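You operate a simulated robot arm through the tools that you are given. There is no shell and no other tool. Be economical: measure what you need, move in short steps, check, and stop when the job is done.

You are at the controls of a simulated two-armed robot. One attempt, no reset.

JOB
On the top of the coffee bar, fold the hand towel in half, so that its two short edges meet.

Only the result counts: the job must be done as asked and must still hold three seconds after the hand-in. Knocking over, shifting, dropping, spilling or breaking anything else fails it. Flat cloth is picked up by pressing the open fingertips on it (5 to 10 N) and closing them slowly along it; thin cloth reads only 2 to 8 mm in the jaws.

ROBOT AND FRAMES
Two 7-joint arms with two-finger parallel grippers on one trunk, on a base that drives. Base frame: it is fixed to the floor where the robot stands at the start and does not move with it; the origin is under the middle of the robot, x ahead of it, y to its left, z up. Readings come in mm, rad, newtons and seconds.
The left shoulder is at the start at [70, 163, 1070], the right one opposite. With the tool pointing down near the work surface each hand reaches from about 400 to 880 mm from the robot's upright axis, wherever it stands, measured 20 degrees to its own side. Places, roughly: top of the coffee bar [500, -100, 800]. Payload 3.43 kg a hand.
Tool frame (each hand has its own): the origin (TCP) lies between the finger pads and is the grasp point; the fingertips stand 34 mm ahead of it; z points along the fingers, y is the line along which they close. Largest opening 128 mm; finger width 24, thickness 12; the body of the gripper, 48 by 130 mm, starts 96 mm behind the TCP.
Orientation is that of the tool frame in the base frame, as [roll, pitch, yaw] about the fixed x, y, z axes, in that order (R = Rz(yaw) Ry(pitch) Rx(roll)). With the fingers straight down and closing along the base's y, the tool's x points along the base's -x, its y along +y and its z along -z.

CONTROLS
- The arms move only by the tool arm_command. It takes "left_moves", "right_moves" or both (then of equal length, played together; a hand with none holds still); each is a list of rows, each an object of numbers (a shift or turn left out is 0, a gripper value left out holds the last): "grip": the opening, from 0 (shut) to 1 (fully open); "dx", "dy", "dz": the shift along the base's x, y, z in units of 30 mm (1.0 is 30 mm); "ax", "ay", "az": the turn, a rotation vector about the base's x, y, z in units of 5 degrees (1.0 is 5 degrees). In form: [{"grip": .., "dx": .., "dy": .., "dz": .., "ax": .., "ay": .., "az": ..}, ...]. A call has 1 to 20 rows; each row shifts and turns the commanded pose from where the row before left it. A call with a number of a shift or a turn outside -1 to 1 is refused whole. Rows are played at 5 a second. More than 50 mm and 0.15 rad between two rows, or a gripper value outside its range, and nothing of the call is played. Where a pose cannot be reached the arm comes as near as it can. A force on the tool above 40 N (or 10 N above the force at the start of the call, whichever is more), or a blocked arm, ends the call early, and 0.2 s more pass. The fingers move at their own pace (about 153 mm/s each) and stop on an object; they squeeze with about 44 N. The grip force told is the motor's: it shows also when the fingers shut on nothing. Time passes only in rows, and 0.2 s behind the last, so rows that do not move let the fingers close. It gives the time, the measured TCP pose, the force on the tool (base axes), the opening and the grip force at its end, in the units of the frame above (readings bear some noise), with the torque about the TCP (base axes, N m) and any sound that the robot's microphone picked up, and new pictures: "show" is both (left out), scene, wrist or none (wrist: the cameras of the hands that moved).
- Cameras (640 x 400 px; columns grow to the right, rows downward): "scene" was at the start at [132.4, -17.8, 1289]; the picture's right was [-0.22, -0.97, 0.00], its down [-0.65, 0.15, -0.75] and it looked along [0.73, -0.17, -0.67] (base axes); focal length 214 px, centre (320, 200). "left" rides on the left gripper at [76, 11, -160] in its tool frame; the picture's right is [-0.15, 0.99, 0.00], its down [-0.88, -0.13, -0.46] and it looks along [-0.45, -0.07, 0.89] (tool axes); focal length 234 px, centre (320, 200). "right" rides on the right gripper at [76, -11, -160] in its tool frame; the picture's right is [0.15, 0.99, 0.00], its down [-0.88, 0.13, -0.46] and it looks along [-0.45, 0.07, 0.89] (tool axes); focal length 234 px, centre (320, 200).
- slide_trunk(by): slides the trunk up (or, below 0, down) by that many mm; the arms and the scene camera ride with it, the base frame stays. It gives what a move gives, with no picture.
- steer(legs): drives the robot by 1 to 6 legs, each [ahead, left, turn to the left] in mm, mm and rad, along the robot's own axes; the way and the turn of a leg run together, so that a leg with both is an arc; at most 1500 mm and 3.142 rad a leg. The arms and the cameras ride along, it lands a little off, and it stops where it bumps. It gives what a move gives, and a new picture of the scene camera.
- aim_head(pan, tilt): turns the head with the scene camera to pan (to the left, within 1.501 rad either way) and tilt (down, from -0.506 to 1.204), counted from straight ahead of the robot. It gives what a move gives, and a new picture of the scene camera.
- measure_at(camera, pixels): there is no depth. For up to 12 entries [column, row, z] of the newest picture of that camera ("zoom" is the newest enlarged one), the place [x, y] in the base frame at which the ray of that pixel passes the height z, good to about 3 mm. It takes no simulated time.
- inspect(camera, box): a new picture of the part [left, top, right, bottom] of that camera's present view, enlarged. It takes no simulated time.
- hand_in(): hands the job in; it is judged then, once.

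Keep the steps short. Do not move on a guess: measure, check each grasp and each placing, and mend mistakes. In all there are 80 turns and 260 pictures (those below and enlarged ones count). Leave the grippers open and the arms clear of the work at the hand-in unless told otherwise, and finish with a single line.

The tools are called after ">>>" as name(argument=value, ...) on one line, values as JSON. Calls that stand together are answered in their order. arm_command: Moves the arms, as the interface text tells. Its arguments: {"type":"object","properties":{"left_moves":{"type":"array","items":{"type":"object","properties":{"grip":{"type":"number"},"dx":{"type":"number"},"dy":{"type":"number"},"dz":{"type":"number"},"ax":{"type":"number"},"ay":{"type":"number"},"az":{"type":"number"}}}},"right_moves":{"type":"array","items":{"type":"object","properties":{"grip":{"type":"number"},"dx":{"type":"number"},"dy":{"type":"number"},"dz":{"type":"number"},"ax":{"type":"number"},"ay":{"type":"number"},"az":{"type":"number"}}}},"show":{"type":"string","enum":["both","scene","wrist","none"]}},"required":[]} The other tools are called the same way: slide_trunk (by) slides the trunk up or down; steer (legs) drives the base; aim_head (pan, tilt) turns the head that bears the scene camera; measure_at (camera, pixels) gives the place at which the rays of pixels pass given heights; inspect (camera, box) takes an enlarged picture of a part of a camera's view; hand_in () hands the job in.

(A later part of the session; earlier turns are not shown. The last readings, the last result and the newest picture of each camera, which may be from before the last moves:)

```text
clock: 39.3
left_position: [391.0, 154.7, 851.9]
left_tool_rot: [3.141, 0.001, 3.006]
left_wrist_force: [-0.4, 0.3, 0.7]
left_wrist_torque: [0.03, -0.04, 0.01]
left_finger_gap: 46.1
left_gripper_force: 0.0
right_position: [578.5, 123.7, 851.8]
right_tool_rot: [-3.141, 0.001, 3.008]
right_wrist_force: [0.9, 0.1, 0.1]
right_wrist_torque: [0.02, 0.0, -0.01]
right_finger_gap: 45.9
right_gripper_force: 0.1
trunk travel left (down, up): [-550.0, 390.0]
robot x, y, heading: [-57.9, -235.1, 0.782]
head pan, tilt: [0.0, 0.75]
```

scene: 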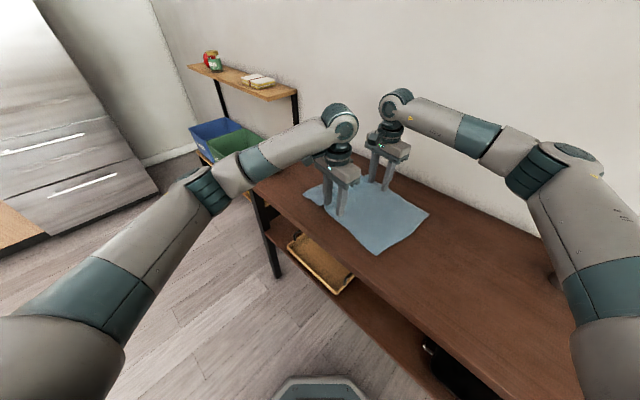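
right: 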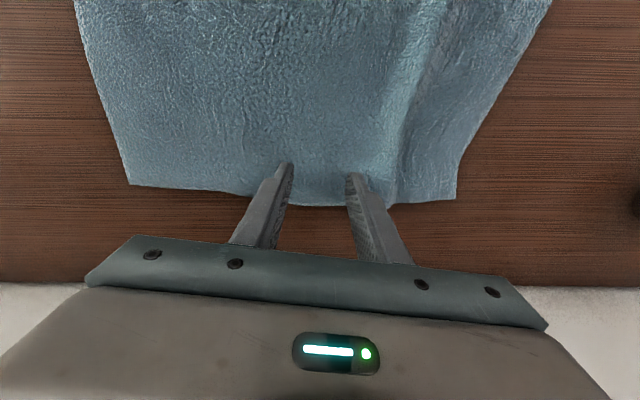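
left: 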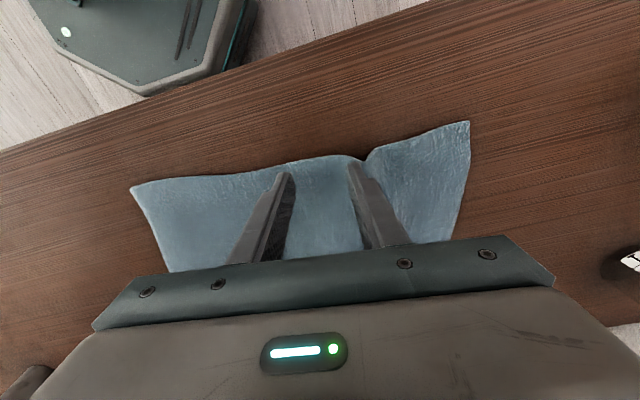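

The wrinkle lies right beside the outer fingers and would spoil the mid-line pinch. I'll smooth it first by pressing the fingertips on the right half and dragging it about 40 mm back towards -y.

>>> arm_command(left_moves=[{"dz": 0.5}, {"dy": -1}, {"dy": -1}, {"dy": -1}, {"dy": -0.9}, {"dz": -0.5}, {"dz": -0.4}, {}], right_moves=[{"dz": 0.5}, {"dy": -1}, {"dy": -1}, {"dy": -1}, {"dy": -0.4}, {"dz": -0.5}, {"dz": -0.4}, {}], show="none")

```text
clock: 41.1
left_position: [392.6, 35.0, 839.0]
left_tool_rot: [-3.141, 0.0, 3.007]
left_wrist_force: [0.3, 1.3, 3.9]
left_wrist_torque: [-0.01, 0.04, 0.03]
left_finger_gap: 46.1
left_gripper_force: 0.1
right_position: [579.6, 23.2, 840.2]
right_tool_rot: [3.141, -0.002, 3.008]
right_wrist_force: [-0.5, -0.7, 2.1]
right_wrist_torque: [-0.01, 0.0, 0.01]
right_finger_gap: 46.2
right_gripper_force: 0.0
trunk travel left (down, up): [-550.0, 390.0]
robot x, y, heading: [-55.8, -234.1, 0.784]
head pan, tilt: [0.0, 0.75]
```

Both hands touch lightly. I'll press about 1.5 mm more and drag 42 mm towards -y, slowly.

>>> arm_command(left_moves=[{"dz": -0.04}, {"dy": -0.2}, {"dy": -0.2}, {"dy": -0.2}, {"dy": -0.2}, {"dy": -0.2}, {"dy": -0.2}, {"dy": -0.2}, {}, {"dz": 0.5}, {"dz": 1}, {"dz": 1}, {"dz": 1}], right_moves=[{"dz": -0.05}, {"dy": -0.2}, {"dy": -0.2}, {"dy": -0.2}, {"dy": -0.2}, {"dy": -0.2}, {"dy": -0.2}, {"dy": -0.2}, {}, {"dz": 0.5}, {"dz": 1}, {"dz": 1}, {"dz": 1}])

```text
clock: 43.9
left_position: [392.1, -5.3, 942.5]
left_tool_rot: [3.139, 0.0, 3.007]
left_wrist_force: [-0.2, 0.9, 0.1]
left_wrist_torque: [0.04, -0.03, -0.02]
left_finger_gap: 46.3
left_gripper_force: 0.0
right_position: [577.7, -21.0, 944.2]
right_tool_rot: [3.14, -0.001, 3.008]
right_wrist_force: [-0.2, 0.7, 0.8]
right_wrist_torque: [-0.01, -0.01, -0.01]
right_finger_gap: 46.2
right_gripper_force: 0.0
trunk travel left (down, up): [-550.0, 390.0]
robot x, y, heading: [-58.9, -233.2, 0.778]
head pan, tilt: [0.0, 0.75]
```

scene: 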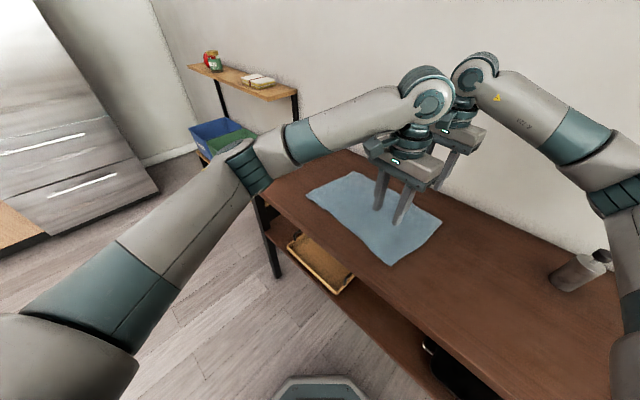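
right: 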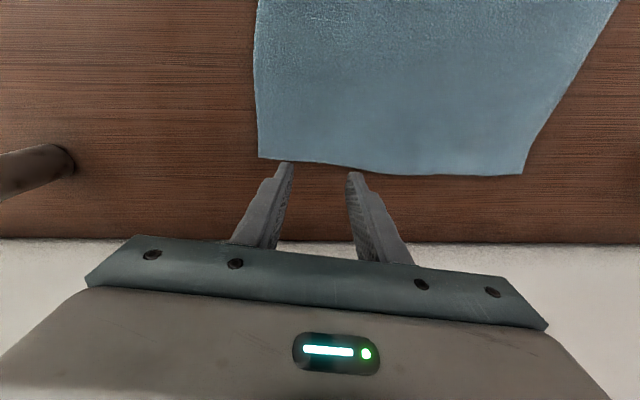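
left: 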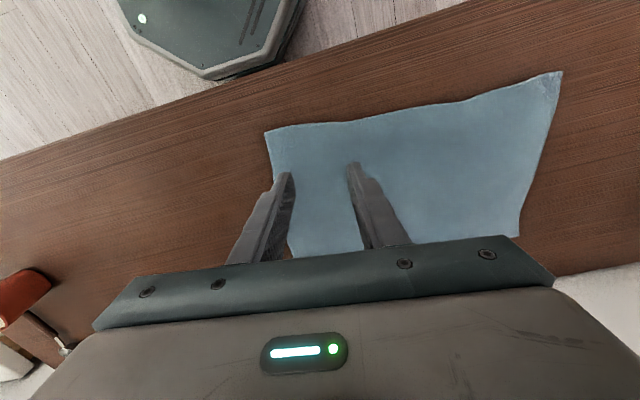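

Excellent, the wrinkle is gone and the towel lies smooth. I'll measure its corners anew.

>>> measure_at(camera="right", pixels=[[259, 157, 804], [521, 174, 804]])

>>> measure_at(camera="left", pixels=[[265, 130, 804], [562, 72, 804], [288, 245, 804], [520, 236, 804], [420, 108, 804]])

>>> measure_at(camera="scene", pixels=[[307, 194, 804], [356, 172, 804], [441, 222, 804], [392, 264, 804]])

```text
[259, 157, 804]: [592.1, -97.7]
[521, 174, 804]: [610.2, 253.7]
```

```text
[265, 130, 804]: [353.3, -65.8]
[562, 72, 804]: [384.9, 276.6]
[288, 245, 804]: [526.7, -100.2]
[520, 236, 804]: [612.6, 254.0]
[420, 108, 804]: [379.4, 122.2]
```

```text
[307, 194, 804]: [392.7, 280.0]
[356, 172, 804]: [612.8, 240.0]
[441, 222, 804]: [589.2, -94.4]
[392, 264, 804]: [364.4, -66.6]
```

The corners are now about (611,253), (386,278), (592,-98) and (355,-66). The mid-line runs from (370,106) to (601,77). I'll put the hands over (396,103) and (577,80.5), just above the cloth.

>>> arm_command(left_moves=[{"dx": 0.13, "dy": 0.9}, {"dy": 0.9}, {"dy": 0.9}, {"dy": 0.9}, {"dz": -1}, {"dz": -1}, {"dz": -1}, {}], right_moves=[{"dy": 0.85}, {"dy": 0.85}, {"dy": 0.85}, {"dy": 0.83}, {"dz": -1}, {"dz": -1}, {"dz": -1}, {}], show="wrist")

```text
clock: 45.7
left_position: [394.4, 101.9, 853.3]
left_tool_rot: [-3.141, 0.002, 3.009]
left_wrist_force: [-0.2, 0.2, 0.0]
left_wrist_torque: [-0.03, -0.02, -0.01]
left_finger_gap: 46.2
left_gripper_force: 0.1
right_position: [579.3, 85.0, 851.6]
right_tool_rot: [-3.14, -0.002, 3.006]
right_wrist_force: [0.4, 0.0, -0.2]
right_wrist_torque: [-0.01, -0.02, 0.04]
right_finger_gap: 45.9
right_gripper_force: 0.0
trunk travel left (down, up): [-550.0, 390.0]
robot x, y, heading: [-56.0, -233.9, 0.784]
head pan, tilt: [0.0, 0.75]
```

right: 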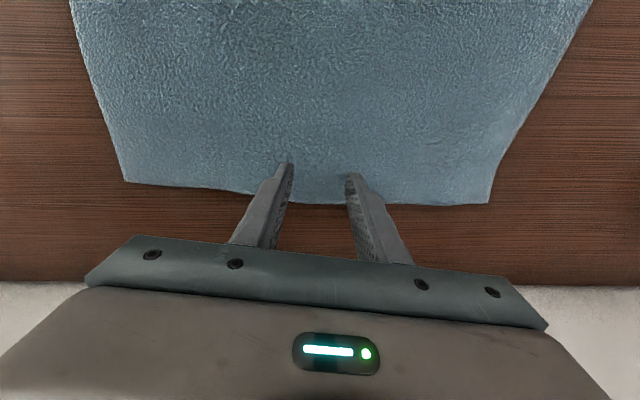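
left: 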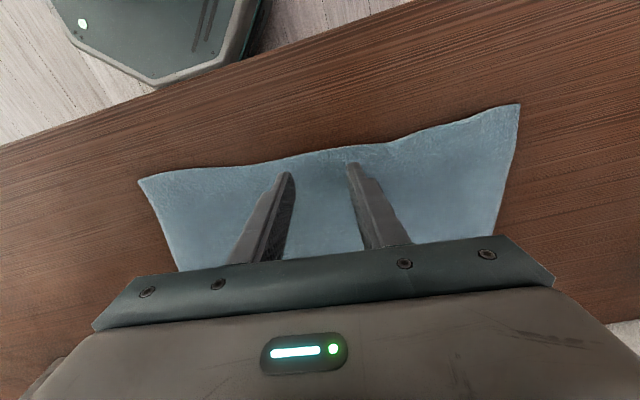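

I'll check the centring against the corners in these closer pictures.

>>> measure_at(camera="right", pixels=[[125, 182, 804], [490, 202, 804]])

>>> measure_at(camera="left", pixels=[[139, 180, 804], [520, 104, 804]])

>>> arm_command(left_moves=[{"dz": -0.2}, {"dz": -0.2}, {}], right_moves=[{"dz": -0.2}, {"dz": -0.2}, {}], show="none")

```text
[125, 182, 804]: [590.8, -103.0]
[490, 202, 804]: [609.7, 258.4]
```

```text
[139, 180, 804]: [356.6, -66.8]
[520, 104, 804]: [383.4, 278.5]
```

```text
clock: 46.5
left_position: [394.4, 101.6, 841.0]
left_tool_rot: [3.141, 0.0, 3.007]
left_wrist_force: [-0.3, -0.2, -0.2]
left_wrist_torque: [-0.03, -0.01, -0.02]
left_finger_gap: 46.0
left_gripper_force: 0.1
right_position: [579.9, 82.9, 840.1]
right_tool_rot: [3.14, 0.001, 3.007]
right_wrist_force: [-0.2, -0.4, 0.6]
right_wrist_torque: [0.0, 0.02, -0.02]
right_finger_gap: 46.0
right_gripper_force: 0.0
trunk travel left (down, up): [-550.0, 390.0]
robot x, y, heading: [-63.5, -233.1, 0.781]
head pan, tilt: [0.0, 0.75]
```

The centring is right to 2 mm. I'll lower 3 mm more to press.

>>> arm_command(left_moves=[{"dz": -0.08}, {"dz": -0.04}, {}], right_moves=[{"dz": -0.06, "dy": -0.05}, {"dz": -0.04}, {}], show="none")

```text
clock: 47.3
left_position: [395.9, 101.2, 838.1]
left_tool_rot: [3.14, -0.001, 3.007]
left_wrist_force: [1.5, -1.0, 4.0]
left_wrist_torque: [-0.01, -0.05, 0.01]
left_finger_gap: 46.0
left_gripper_force: 0.0
right_position: [578.2, 81.1, 839.3]
right_tool_rot: [3.14, -0.001, 3.006]
right_wrist_force: [0.2, 2.3, 5.5]
right_wrist_torque: [0.09, -0.04, -0.02]
right_finger_gap: 46.1
right_gripper_force: 0.1
trunk travel left (down, up): [-550.0, 390.0]
robot x, y, heading: [-59.3, -232.5, 0.784]
head pan, tilt: [0.0, 0.75]
```

They press with 4 and 5.5 N. I'll add a little more and close partway, as worked before.

>>> arm_command(left_moves=[{"dz": -0.03}, {}, {"grip": 0.33}, {"grip": 0.3}, {"grip": 0.27}, {"grip": 0.24}, {"grip": 0.21}, {"grip": 0.18}], right_moves=[{"dz": -0.02}, {}, {"grip": 0.33}, {"grip": 0.3}, {"grip": 0.27}, {"grip": 0.24}, {"grip": 0.21}, {"grip": 0.18}], show="wrist")

```text
clock: 49.1
left_position: [394.6, 102.2, 837.5]
left_tool_rot: [-3.14, 0.001, 3.006]
left_wrist_force: [-0.1, -0.6, 10.3]
left_wrist_torque: [0.03, -0.03, -0.04]
left_finger_gap: 21.9
left_gripper_force: 0.1
right_position: [577.6, 80.8, 837.4]
right_tool_rot: [3.14, 0.002, 3.008]
right_wrist_force: [-1.6, -1.3, 7.7]
right_wrist_torque: [0.02, -0.01, 0.03]
right_finger_gap: 22.4
right_gripper_force: 0.0
trunk travel left (down, up): [-550.0, 390.0]
robot x, y, heading: [-58.9, -235.1, 0.781]
head pan, tilt: [0.0, 0.75]
```

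right: 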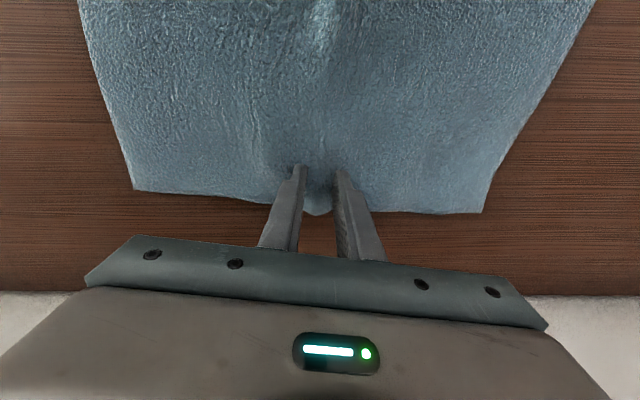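
left: 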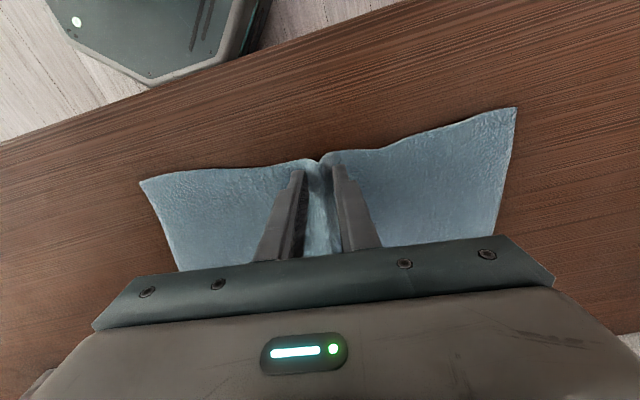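

A ridge is rising in both hands, evenly from both sides. I'll finish closing.

>>> arm_command(left_moves=[{"grip": 0.15}, {"grip": 0.12}, {"grip": 0.09}, {"grip": 0.06}, {"grip": 0.03}, {"grip": 0}, {}, {}], right_moves=[{"grip": 0.15}, {"grip": 0.12}, {"grip": 0.09}, {"grip": 0.06}, {"grip": 0.03}, {"grip": 0}, {}, {}], show="wrist")

```text
clock: 50.9
left_position: [394.3, 101.1, 838.1]
left_tool_rot: [-3.142, 0.003, 3.007]
left_wrist_force: [3.8, 0.0, 10.2]
left_wrist_torque: [0.04, -0.11, 0.05]
left_finger_gap: 4.4
left_gripper_force: 39.3
right_position: [577.5, 80.3, 837.4]
right_tool_rot: [3.14, 0.0, 3.006]
right_wrist_force: [-3.8, 0.1, 7.4]
right_wrist_torque: [-0.01, 0.08, 0.0]
right_finger_gap: 4.2
right_gripper_force: 38.4
trunk travel left (down, up): [-550.0, 390.0]
robot x, y, heading: [-57.7, -235.1, 0.784]
head pan, tilt: [0.0, 0.75]
```

right: 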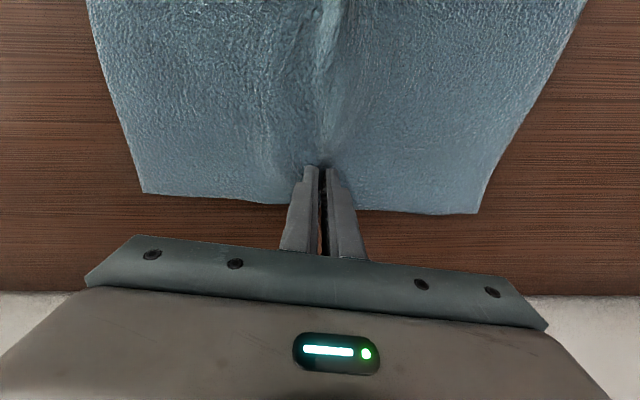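
left: 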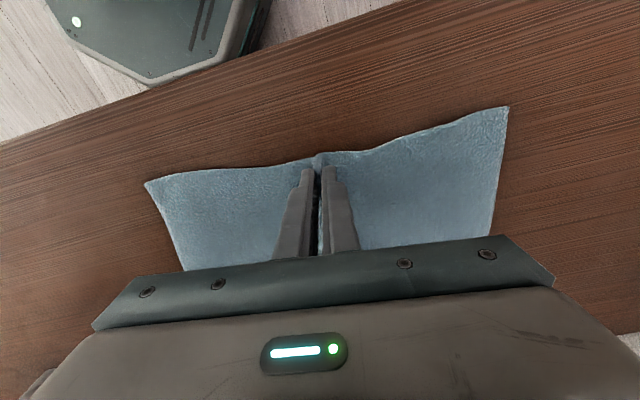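

Both hands hold the mid-line (4.4 and 4.2 mm), evenly centred. I'll lift slowly, straight up by 230 mm.

>>> arm_command(left_moves=[{"dz": 0.4}, {"dz": 0.4}, {"dz": 0.4}, {"dz": 0.4}, {"dz": 0.4}, {"dz": 0.4}, {"dz": 0.4}, {"dz": 0.4}, {"dz": 0.4}, {"dz": 0.4}, {"dz": 0.4}, {"dz": 0.4}, {"dz": 0.4}, {"dz": 0.4}, {"dz": 0.4}, {"dz": 0.4}, {"dz": 0.4}, {"dz": 0.4}, {"dz": 0.4}, {}], right_moves=[{"dz": 0.4}, {"dz": 0.4}, {"dz": 0.4}, {"dz": 0.4}, {"dz": 0.4}, {"dz": 0.4}, {"dz": 0.4}, {"dz": 0.4}, {"dz": 0.4}, {"dz": 0.4}, {"dz": 0.4}, {"dz": 0.4}, {"dz": 0.4}, {"dz": 0.4}, {"dz": 0.4}, {"dz": 0.4}, {"dz": 0.4}, {"dz": 0.4}, {"dz": 0.4}, {}])

```text
clock: 55.1
left_position: [396.8, 101.6, 1063.3]
left_tool_rot: [-3.139, -0.001, 3.008]
left_wrist_force: [1.0, -0.7, -0.5]
left_wrist_torque: [0.04, -0.02, 0.01]
left_finger_gap: 4.5
left_gripper_force: 39.1
right_position: [578.7, 82.5, 1064.8]
right_tool_rot: [3.141, -0.002, 3.007]
right_wrist_force: [-1.3, -0.3, -0.2]
right_wrist_torque: [0.06, 0.03, 0.02]
right_finger_gap: 4.6
right_gripper_force: 38.6
trunk travel left (down, up): [-550.0, 390.0]
robot x, y, heading: [-57.9, -230.3, 0.783]
head pan, tilt: [0.0, 0.75]
```

scene: 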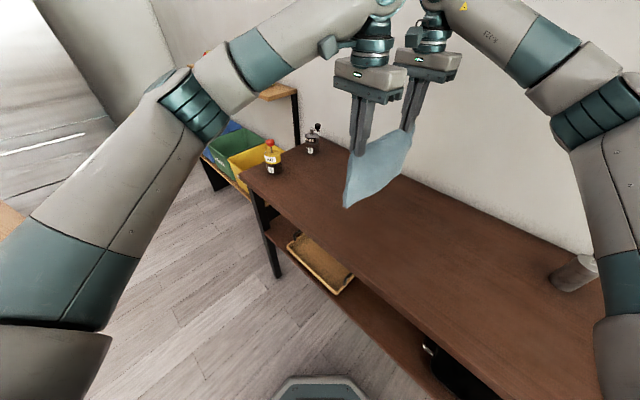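
right: 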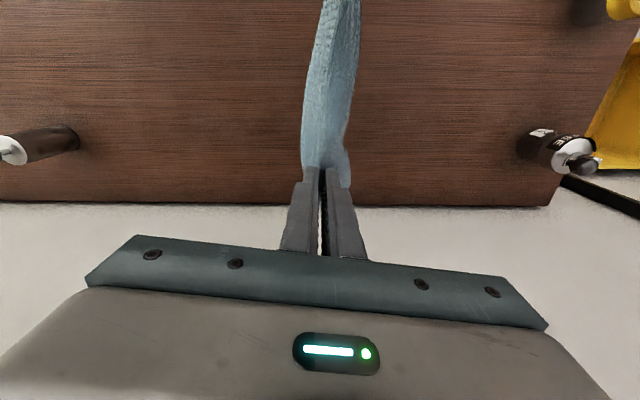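
left: 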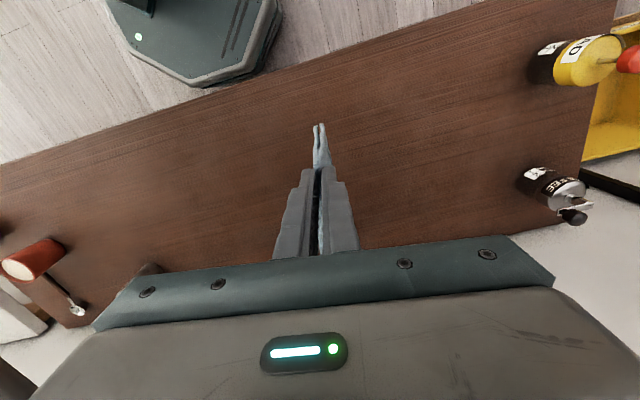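

It hangs folded at the mid-line with the halves together. I'll take a closer look at the hanging short edges.

>>> inspect(camera="scene", box=[310, 100, 450, 220])

```text
3.33 times, centred on (380, 160) of scene
```

zoom: 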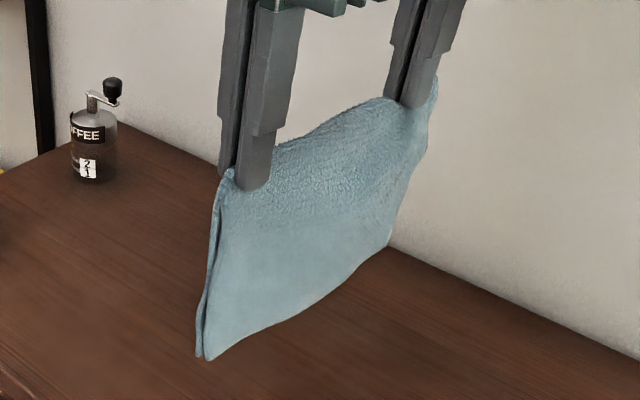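

The halves hang together and the short edges meet. Now I'll lower until the hanging edges nearly touch the bar, shifting 30 mm towards +y so the laid towel stays well clear of the grey bottle.

>>> arm_command(left_moves=[{"dy": 0.25, "dz": -0.3}, {"dy": 0.25, "dz": -0.3}, {"dy": 0.25, "dz": -0.3}, {"dy": 0.25, "dz": -0.3}, {"dz": -0.2}, {"dz": -0.2}, {"dz": -0.2}, {}], right_moves=[{"dy": 0.25, "dz": -0.3}, {"dy": 0.25, "dz": -0.3}, {"dy": 0.25, "dz": -0.3}, {"dy": 0.25, "dz": -0.3}, {"dz": -0.2}, {"dz": -0.2}, {"dz": -0.2}, {}], show="none")

>>> inspect(camera="scene", box=[290, 100, 450, 240])

```text
clock: 56.9
left_position: [396.3, 131.5, 1009.6]
left_tool_rot: [3.141, 0.001, 3.007]
left_wrist_force: [1.2, -0.8, 0.4]
left_wrist_torque: [0.0, -0.06, 0.03]
left_finger_gap: 4.5
left_gripper_force: 39.1
right_position: [579.2, 111.6, 1011.2]
right_tool_rot: [-3.141, -0.001, 3.007]
right_wrist_force: [-1.0, 0.7, 0.5]
right_wrist_torque: [0.03, 0.04, 0.03]
right_finger_gap: 4.4
right_gripper_force: 38.8
trunk travel left (down, up): [-550.0, 390.0]
robot x, y, heading: [-58.8, -231.9, 0.786]
head pan, tilt: [0.0, 0.75]
```

```text
2.86 times, centred on (370, 170) of scene
```

zoom: 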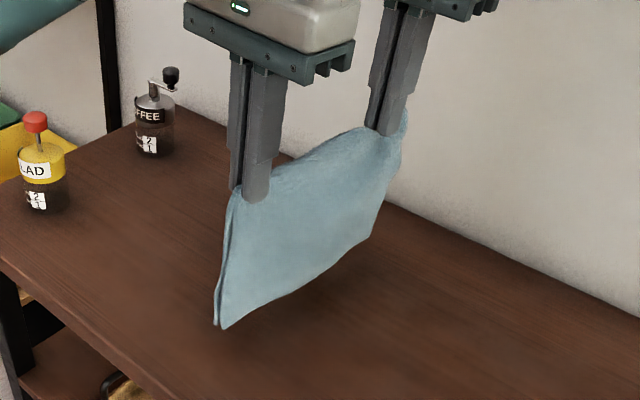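

The edges hang just above the bar. I'll lower 10 mm until they touch, then lay the towel down along an arc towards -y, tilting the fingers with it. This first part goes to about half height.

>>> arm_command(left_moves=[{"dz": -0.16, "dy": -0.15}, {"dz": -0.17, "dy": -0.15}, {"dy": -0.53, "ax": 0.5}, {"dy": -0.53, "ax": 0.5}, {"dy": -0.51, "dz": -0.13, "ax": 0.5}, {"dy": -0.51, "dz": -0.13, "ax": 0.5}, {"dy": -0.48, "dz": -0.21, "ax": 0.5}, {"dy": -0.48, "dz": -0.21, "ax": 0.5}, {"dy": -0.44, "dz": -0.29, "ax": 0.5}, {"dy": -0.44, "dz": -0.29, "ax": 0.5}, {}], right_moves=[{"dz": -0.16, "dy": -0.15}, {"dz": -0.17, "dy": -0.15}, {"dy": -0.53, "ax": 0.5}, {"dy": -0.53, "ax": 0.5}, {"dy": -0.51, "dz": -0.13, "ax": 0.5}, {"dy": -0.51, "dz": -0.13, "ax": 0.5}, {"dy": -0.48, "dz": -0.21, "ax": 0.5}, {"dy": -0.48, "dz": -0.21, "ax": 0.5}, {"dy": -0.44, "dz": -0.29, "ax": 0.5}, {"dy": -0.44, "dz": -0.29, "ax": 0.5}, {}])

>>> inspect(camera="scene", box=[300, 120, 460, 260])

```text
clock: 59.3
left_position: [396.2, 5.1, 963.7]
left_tool_rot: [2.795, -0.043, 3.017]
left_wrist_force: [0.7, -0.7, 0.1]
left_wrist_torque: [-0.12, -0.06, -0.02]
left_finger_gap: 4.3
left_gripper_force: 39.2
right_position: [578.3, -15.9, 963.9]
right_tool_rot: [2.797, -0.045, 3.015]
right_wrist_force: [-1.6, 0.6, -0.3]
right_wrist_torque: [-0.14, 0.06, 0.01]
right_finger_gap: 4.3
right_gripper_force: 38.7
trunk travel left (down, up): [-550.0, 390.0]
robot x, y, heading: [-59.0, -227.6, 0.783]
head pan, tilt: [0.0, 0.75]
```

scene: 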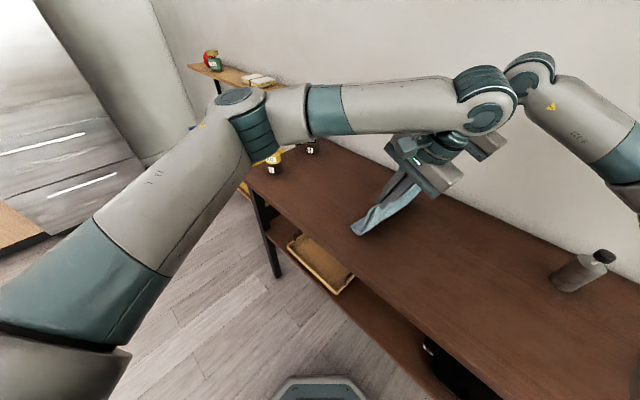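
right: 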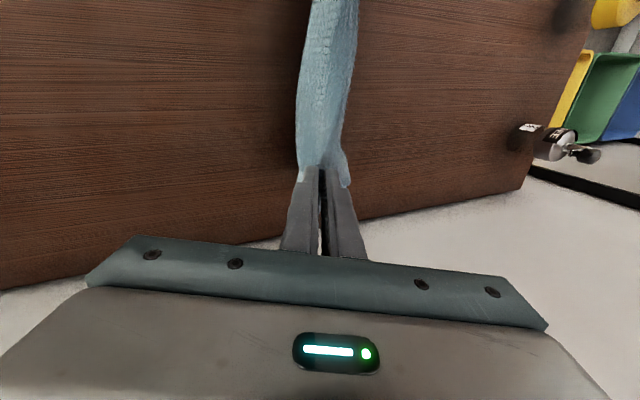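
left: 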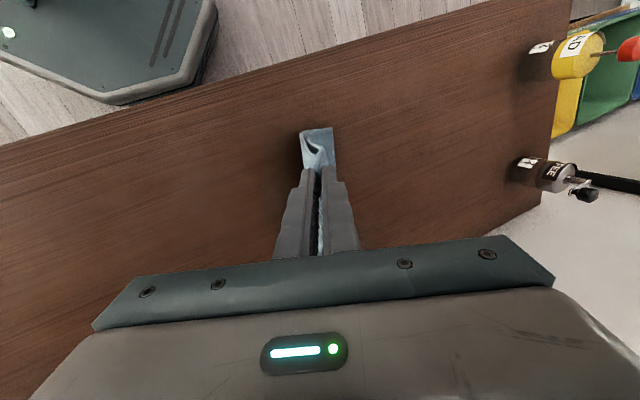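

```text
2.86 times, centred on (380, 190) of scene
```

zoom: 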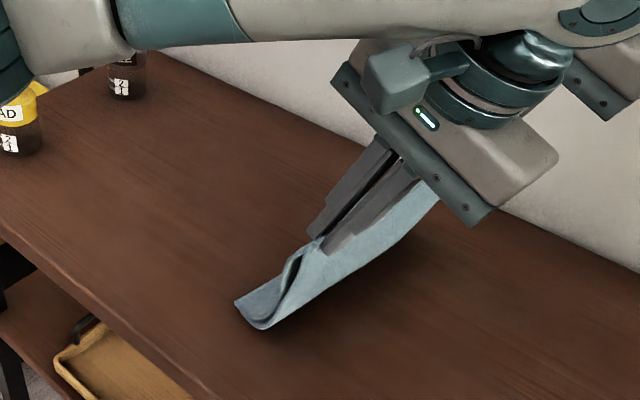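

The edges rest on the bar trailing towards +y, as intended. I'll continue the arc down.

>>> arm_command(left_moves=[{"dy": -0.42, "dz": -0.36, "ax": 0.5}, {"dy": -0.42, "dz": -0.36, "ax": 0.5}, {"dy": -0.4, "dz": -0.42, "ax": 0.5}, {"dy": -0.4, "dz": -0.42, "ax": 0.5}, {"dy": -0.32, "dz": -0.46, "ax": 0.5}, {"dy": -0.32, "dz": -0.46, "ax": 0.5}, {"dy": -0.24, "dz": -0.45, "ax": 0.5}, {"dy": -0.24, "dz": -0.45, "ax": 0.5}, {}], right_moves=[{"dy": -0.42, "dz": -0.36, "ax": 0.5}, {"dy": -0.42, "dz": -0.36, "ax": 0.5}, {"dy": -0.4, "dz": -0.42, "ax": 0.5}, {"dy": -0.4, "dz": -0.42, "ax": 0.5}, {"dy": -0.32, "dz": -0.46, "ax": 0.5}, {"dy": -0.32, "dz": -0.46, "ax": 0.5}, {"dy": -0.24, "dz": -0.45, "ax": 0.5}, {"dy": -0.24, "dz": -0.45, "ax": 0.5}, {}])

>>> inspect(camera="scene", box=[320, 140, 500, 280])

```text
clock: 61.2
left_position: [378.9, -37.4, 864.4]
left_tool_rot: [2.456, -0.074, 3.031]
left_wrist_force: [21.0, -7.1, -0.7]
left_wrist_torque: [-0.25, -0.48, -0.53]
left_finger_gap: 4.7
left_gripper_force: 39.7
left hand out of reach, approached as far as the arm can: row 6, 7, 8
right_position: [570.7, -96.0, 861.7]
right_tool_rot: [2.444, -0.099, 3.05]
right_wrist_force: [-19.6, 7.0, 1.5]
right_wrist_torque: [0.2, 0.56, 0.39]
right_finger_gap: 4.2
right_gripper_force: 38.6
trunk travel left (down, up): [-550.0, 390.0]
robot x, y, heading: [-59.0, -235.2, 0.777]
head pan, tilt: [0.0, 0.75]
stopped in row 9 (left hand): the force on the tool passed its limit at 41 N (the readings are from after the stop); the commanded pose is now the measured one
```

scene: 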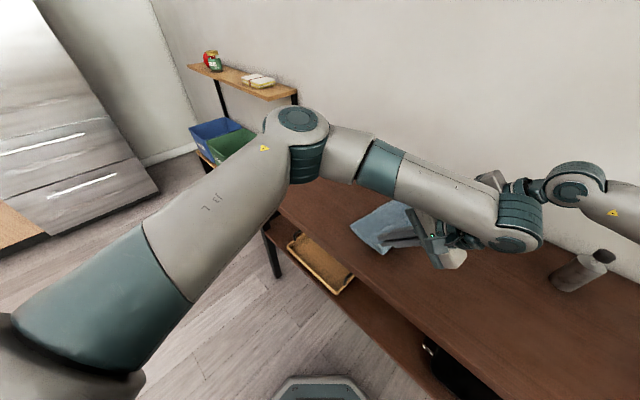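
right: 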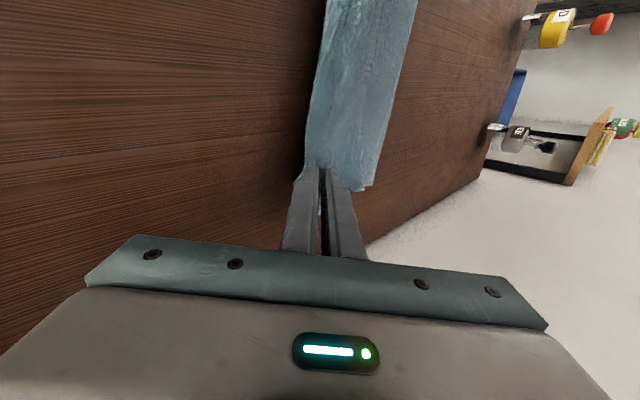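
left: 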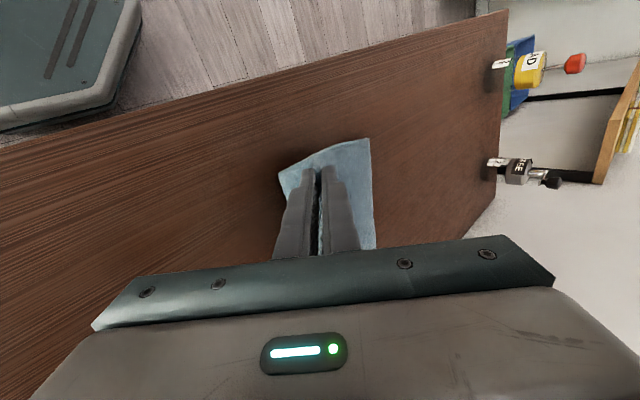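

```text
2.86 times, centred on (410, 210) of scene
```

zoom: 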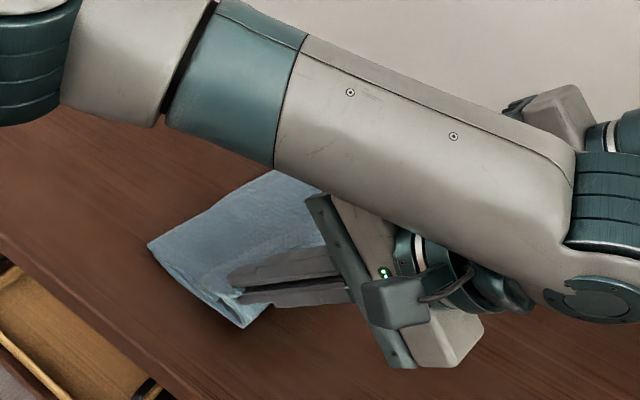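

The left arm ran out of reach and the cloth was pulled taut between the hands (20 N). I'll bring the right hand back by 36 mm in y and 8 mm in x to relax it, and then check.

>>> arm_command(right_moves=[{"dy": 0.4, "dx": -0.1}, {"dy": 0.4, "dx": -0.1}, {"dy": 0.4, "dx": -0.07}, {}], show="none")

>>> arm_command(left_moves=[{"dz": -0.3}, {"dz": -0.3}, {}], right_moves=[{"dz": -0.3}, {"dz": -0.3}, {}], show="both")

```text
clock: 62.2
left_position: [377.0, -36.8, 864.3]
left_tool_rot: [2.452, -0.08, 3.036]
left_wrist_force: [2.3, -0.9, -0.3]
left_wrist_torque: [-0.1, -0.11, -0.08]
left_finger_gap: 4.4
left_gripper_force: 38.9
right_position: [565.8, -62.7, 861.3]
right_tool_rot: [2.445, -0.093, 3.044]
right_wrist_force: [-2.7, -0.4, 0.4]
right_wrist_torque: [-0.03, 0.08, 0.07]
right_finger_gap: 4.0
right_gripper_force: 38.3
trunk travel left (down, up): [-550.0, 390.0]
robot x, y, heading: [-61.3, -234.5, 0.782]
head pan, tilt: [0.0, 0.75]
```

```text
clock: 63.0
left_position: [378.4, -37.5, 846.2]
left_tool_rot: [2.453, -0.077, 3.035]
left_wrist_force: [3.4, 0.9, 0.8]
left_wrist_torque: [-0.05, -0.08, 0.0]
left_finger_gap: 4.5
left_gripper_force: 39.1
right_position: [565.8, -61.5, 844.5]
right_tool_rot: [2.443, -0.093, 3.046]
right_wrist_force: [-3.9, 0.7, 8.5]
right_wrist_torque: [0.09, 0.13, 0.05]
right_finger_gap: 4.1
right_gripper_force: 38.7
trunk travel left (down, up): [-550.0, 390.0]
robot x, y, heading: [-58.3, -233.3, 0.785]
head pan, tilt: [0.0, 0.75]
```

scene: 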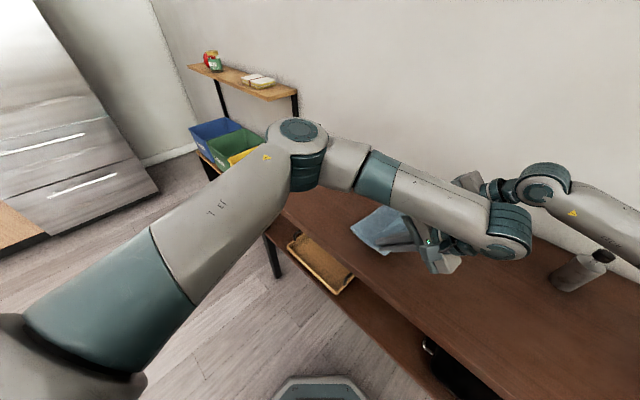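
right: 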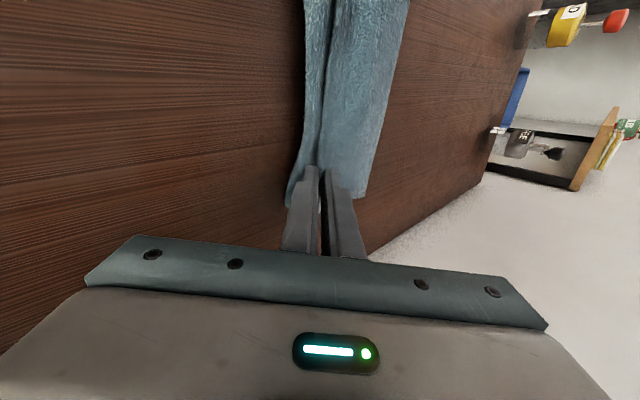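
left: 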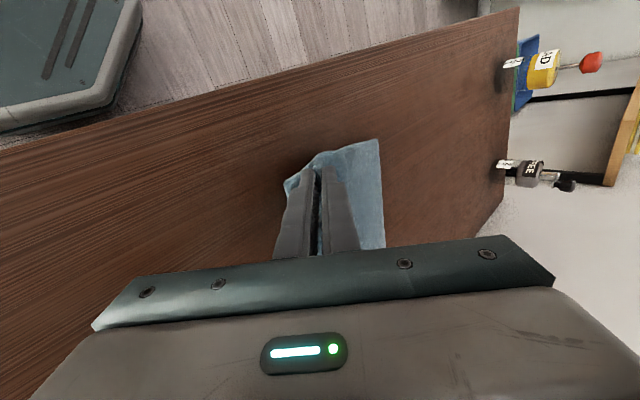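

The right fingers touch the bar lightly. The lower layer bulges slightly under the fingers, so I'll raise 6 mm and drive the base about 35 mm towards -y. That draws the fold taut without straining the left arm.

>>> arm_command(left_moves=[{"dz": 0.1}, {}], right_moves=[{"dz": 0.2}, {}], show="none")

>>> steer(legs=[[-25, -25, 0]])

>>> inspect(camera="scene", box=[320, 160, 500, 290])

>>> inspect(camera="right", box=[200, 0, 500, 220])

```text
clock: 63.6
left_position: [377.8, -36.4, 849.4]
left_tool_rot: [2.457, -0.078, 3.035]
left_wrist_force: [2.5, -0.5, -0.2]
left_wrist_torque: [-0.06, -0.09, -0.08]
left_finger_gap: 4.5
left_gripper_force: 39.4
right_position: [565.4, -62.4, 848.2]
right_tool_rot: [2.446, -0.095, 3.045]
right_wrist_force: [-2.7, 0.2, 1.2]
right_wrist_torque: [-0.03, 0.09, 0.09]
right_finger_gap: 3.9
right_gripper_force: 38.1
trunk travel left (down, up): [-550.0, 390.0]
robot x, y, heading: [-60.3, -236.0, 0.778]
head pan, tilt: [0.0, 0.75]
```

```text
clock: 64.5
left_position: [377.7, -72.9, 848.9]
left_tool_rot: [2.456, -0.08, 3.035]
left_wrist_force: [2.3, -0.7, 0.0]
left_wrist_torque: [-0.03, -0.06, -0.06]
left_finger_gap: 4.3
left_gripper_force: 39.3
right_position: [566.0, -97.3, 849.7]
right_tool_rot: [2.442, -0.094, 3.046]
right_wrist_force: [-2.4, -0.4, 0.3]
right_wrist_torque: [-0.01, 0.07, 0.09]
right_finger_gap: 3.9
right_gripper_force: 39.0
trunk travel left (down, up): [-550.0, 390.0]
robot x, y, heading: [-57.8, -265.8, 0.785]
head pan, tilt: [0.0, 0.75]
```

scene: 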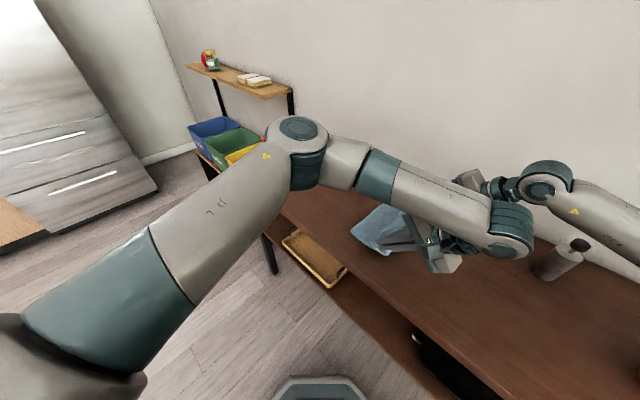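

```text
3.08 times, centred on (410, 225) of scene
```

zoom: 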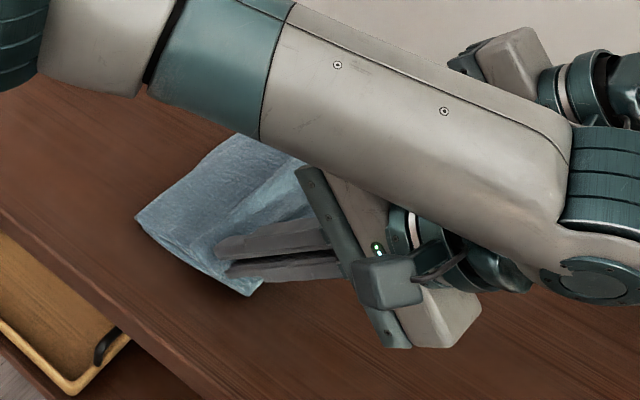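

```text
1.82 times, centred on (350, 110) of right
```

zoom: 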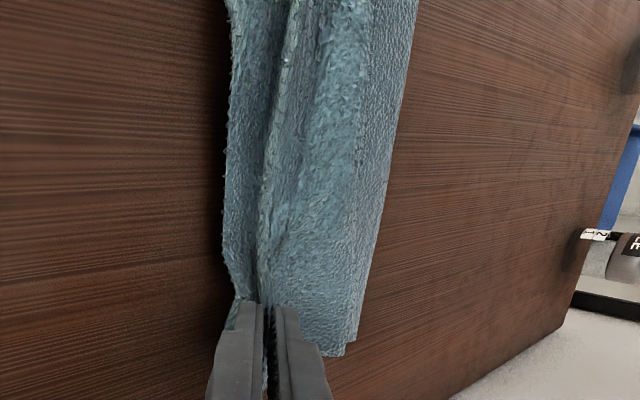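

I'll measure where the short edges and the fold side lie on the bar in this enlarged view.

>>> measure_at(camera="zoom", pixels=[[345, 355, 806], [415, 5, 806], [228, 5, 806], [235, 290, 815], [370, 5, 806]])

>>> inspect(camera="left", box=[220, 80, 460, 270])

```text
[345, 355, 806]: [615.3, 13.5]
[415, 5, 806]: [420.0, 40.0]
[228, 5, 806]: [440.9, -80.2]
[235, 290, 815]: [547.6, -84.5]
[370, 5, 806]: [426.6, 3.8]
```

```text
2.11 times, centred on (340, 175) of left
```

zoom: 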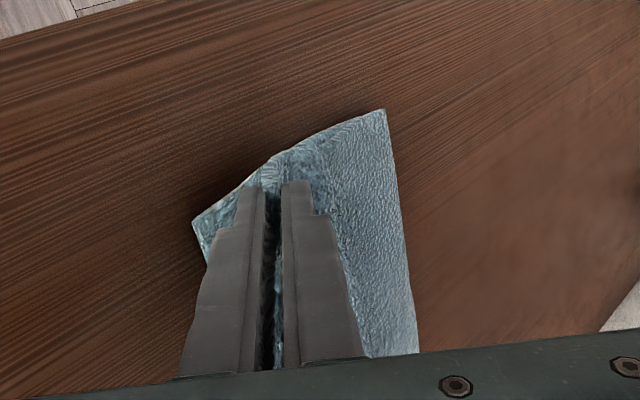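

The edges lie at y≈13–45 while the fingertips are only about 95 mm away, so there's still slack near the fold. I'll drive another 35 mm towards -y and see whether the edges stay put.

>>> steer(legs=[[-25, -25, 0]])

>>> inspect(camera="right", box=[200, 0, 500, 220])

>>> measure_at(camera="zoom", pixels=[[345, 355, 806], [415, 5, 806], [228, 5, 806]])

>>> inspect(camera="scene", box=[320, 140, 640, 340])

```text
clock: 65.4
left_position: [376.8, -107.7, 848.9]
left_tool_rot: [2.455, -0.078, 3.036]
left_wrist_force: [2.4, -0.7, 1.6]
left_wrist_torque: [-0.02, -0.08, -0.04]
left_finger_gap: 4.5
left_gripper_force: 39.2
right_position: [564.7, -130.8, 849.3]
right_tool_rot: [2.444, -0.094, 3.047]
right_wrist_force: [-2.2, -0.1, 0.1]
right_wrist_torque: [-0.02, 0.1, 0.08]
right_finger_gap: 4.0
right_gripper_force: 38.6
trunk travel left (down, up): [-550.0, 390.0]
robot x, y, heading: [-57.0, -303.6, 0.782]
head pan, tilt: [0.0, 0.75]
```

scene: 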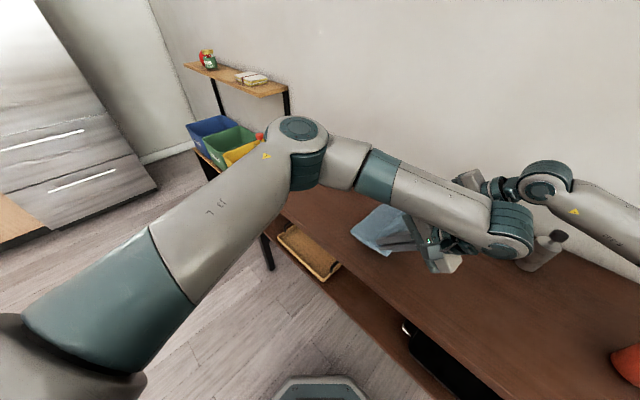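

```text
1.82 times, centred on (350, 110) of right
```

zoom: 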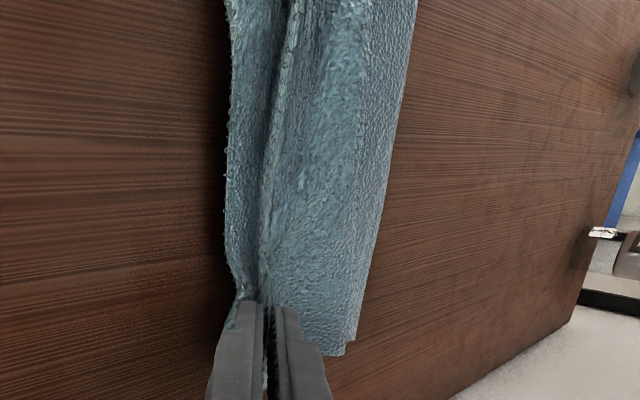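

```text
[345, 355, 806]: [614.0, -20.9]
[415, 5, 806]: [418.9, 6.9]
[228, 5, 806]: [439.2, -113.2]
```

```text
2.00 times, centred on (480, 240) of scene
```

zoom: 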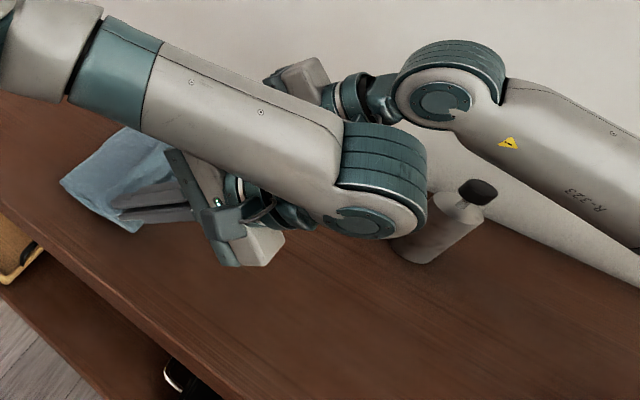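

The towel just slides as a whole, so the slack stays, and my wrist is getting close to the bottle. I'll lift it to hang free again, drive back 50 mm, and lay it once more with less tilt and more room. First, lift straight up.

>>> arm_command(left_moves=[{"dz": 0.5}, {"dz": 0.5}, {"dz": 0.5}, {"dz": 0.5}, {"dz": 0.5, "ax": -1}, {"dz": 0.5, "ax": -1}, {"dz": 0.5, "ax": -1}, {"dz": 0.5, "ax": -1}, {"dz": 0.5, "ax": -1}, {"dz": 0.5, "ax": -1}, {"dz": 0.5, "ax": -1}, {"dz": 0.4, "ax": -1}, {}], right_moves=[{"dz": 0.5}, {"dz": 0.5}, {"dz": 0.5}, {"dz": 0.5}, {"dz": 0.5, "ax": -1}, {"dz": 0.5, "ax": -1}, {"dz": 0.5, "ax": -1}, {"dz": 0.5, "ax": -1}, {"dz": 0.5, "ax": -1}, {"dz": 0.5, "ax": -1}, {"dz": 0.5, "ax": -1}, {"dz": 0.4, "ax": -1}, {}], show="none")

>>> steer(legs=[[35, 35, 0]])

```text
clock: 68.2
left_position: [378.6, -107.2, 1026.1]
left_tool_rot: [-3.135, 0.006, 3.01]
left_wrist_force: [4.6, -1.5, 0.0]
left_wrist_torque: [0.11, -0.12, -0.05]
left_finger_gap: 4.5
left_gripper_force: 39.1
right_position: [567.0, -130.9, 1025.9]
right_tool_rot: [3.141, -0.013, 3.01]
right_wrist_force: [-4.3, 0.7, -0.1]
right_wrist_torque: [0.12, 0.16, -0.01]
right_finger_gap: 4.0
right_gripper_force: 38.1
trunk travel left (down, up): [-550.0, 390.0]
robot x, y, heading: [-56.1, -304.1, 0.786]
head pan, tilt: [0.0, 0.75]
```

```text
clock: 69.1
left_position: [377.6, -57.8, 1025.7]
left_tool_rot: [-3.135, 0.008, 3.01]
left_wrist_force: [3.3, -1.4, -0.1]
left_wrist_torque: [0.0, -0.12, -0.02]
left_finger_gap: 4.5
left_gripper_force: 39.1
right_position: [565.0, -80.9, 1026.3]
right_tool_rot: [3.139, -0.012, 3.008]
right_wrist_force: [-5.5, 1.0, 0.4]
right_wrist_torque: [0.1, 0.13, -0.05]
right_finger_gap: 3.9
right_gripper_force: 38.3
trunk travel left (down, up): [-550.0, 390.0]
robot x, y, heading: [-59.5, -256.3, 0.781]
head pan, tilt: [0.0, 0.75]
```

scene: 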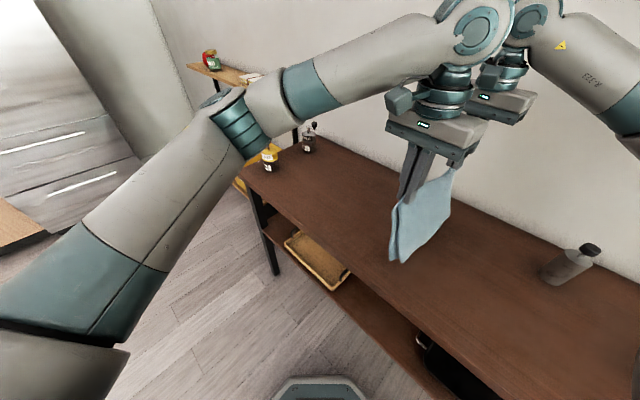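

It hangs well again. I'll carry it 190 mm towards +y to the laying start, ease the 5 N tension by 3 mm, and look.

>>> arm_command(left_moves=[{"dy": 0.5}, {"dy": 0.5}, {"dy": 0.5}, {"dy": 0.5}, {"dy": 0.5}, {"dy": 0.5}, {"dy": 0.5}, {"dy": 0.5}, {"dy": 0.5}, {"dy": 0.5}, {"dy": 0.5}, {"dy": 0.5}, {"dy": 0.35}, {}, {}, {}], right_moves=[{"dy": 0.5, "dx": -0.1}, {"dy": 0.5}, {"dy": 0.5}, {"dy": 0.5}, {"dy": 0.5}, {"dy": 0.5}, {"dy": 0.5}, {"dy": 0.5}, {"dy": 0.5}, {"dy": 0.5}, {"dy": 0.5}, {"dy": 0.5}, {"dy": 0.35}, {}, {}, {}], show="none")

>>> inspect(camera="scene", box=[290, 110, 450, 230])

```text
clock: 72.5
left_position: [377.0, 129.9, 1025.5]
left_tool_rot: [-3.135, 0.006, 3.009]
left_wrist_force: [4.0, -1.7, -0.2]
left_wrist_torque: [0.08, -0.11, 0.03]
left_finger_gap: 4.5
left_gripper_force: 39.4
right_position: [563.1, 108.3, 1025.1]
right_tool_rot: [3.138, -0.012, 3.009]
right_wrist_force: [-3.0, 0.6, 0.2]
right_wrist_torque: [0.11, 0.09, -0.04]
right_finger_gap: 3.8
right_gripper_force: 38.0
trunk travel left (down, up): [-550.0, 390.0]
robot x, y, heading: [-59.3, -253.6, 0.787]
head pan, tilt: [0.0, 0.75]
```

```text
3.33 times, centred on (370, 170) of scene
```

zoom: 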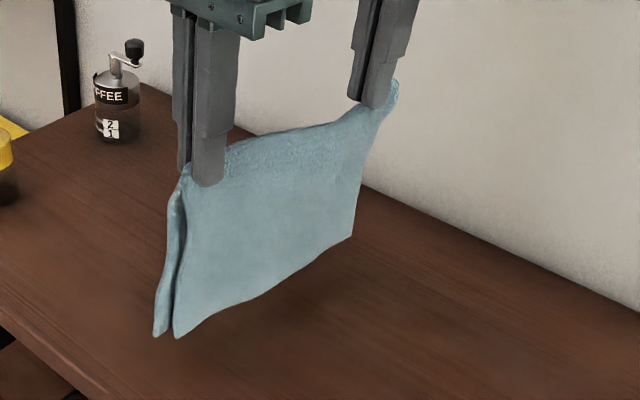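

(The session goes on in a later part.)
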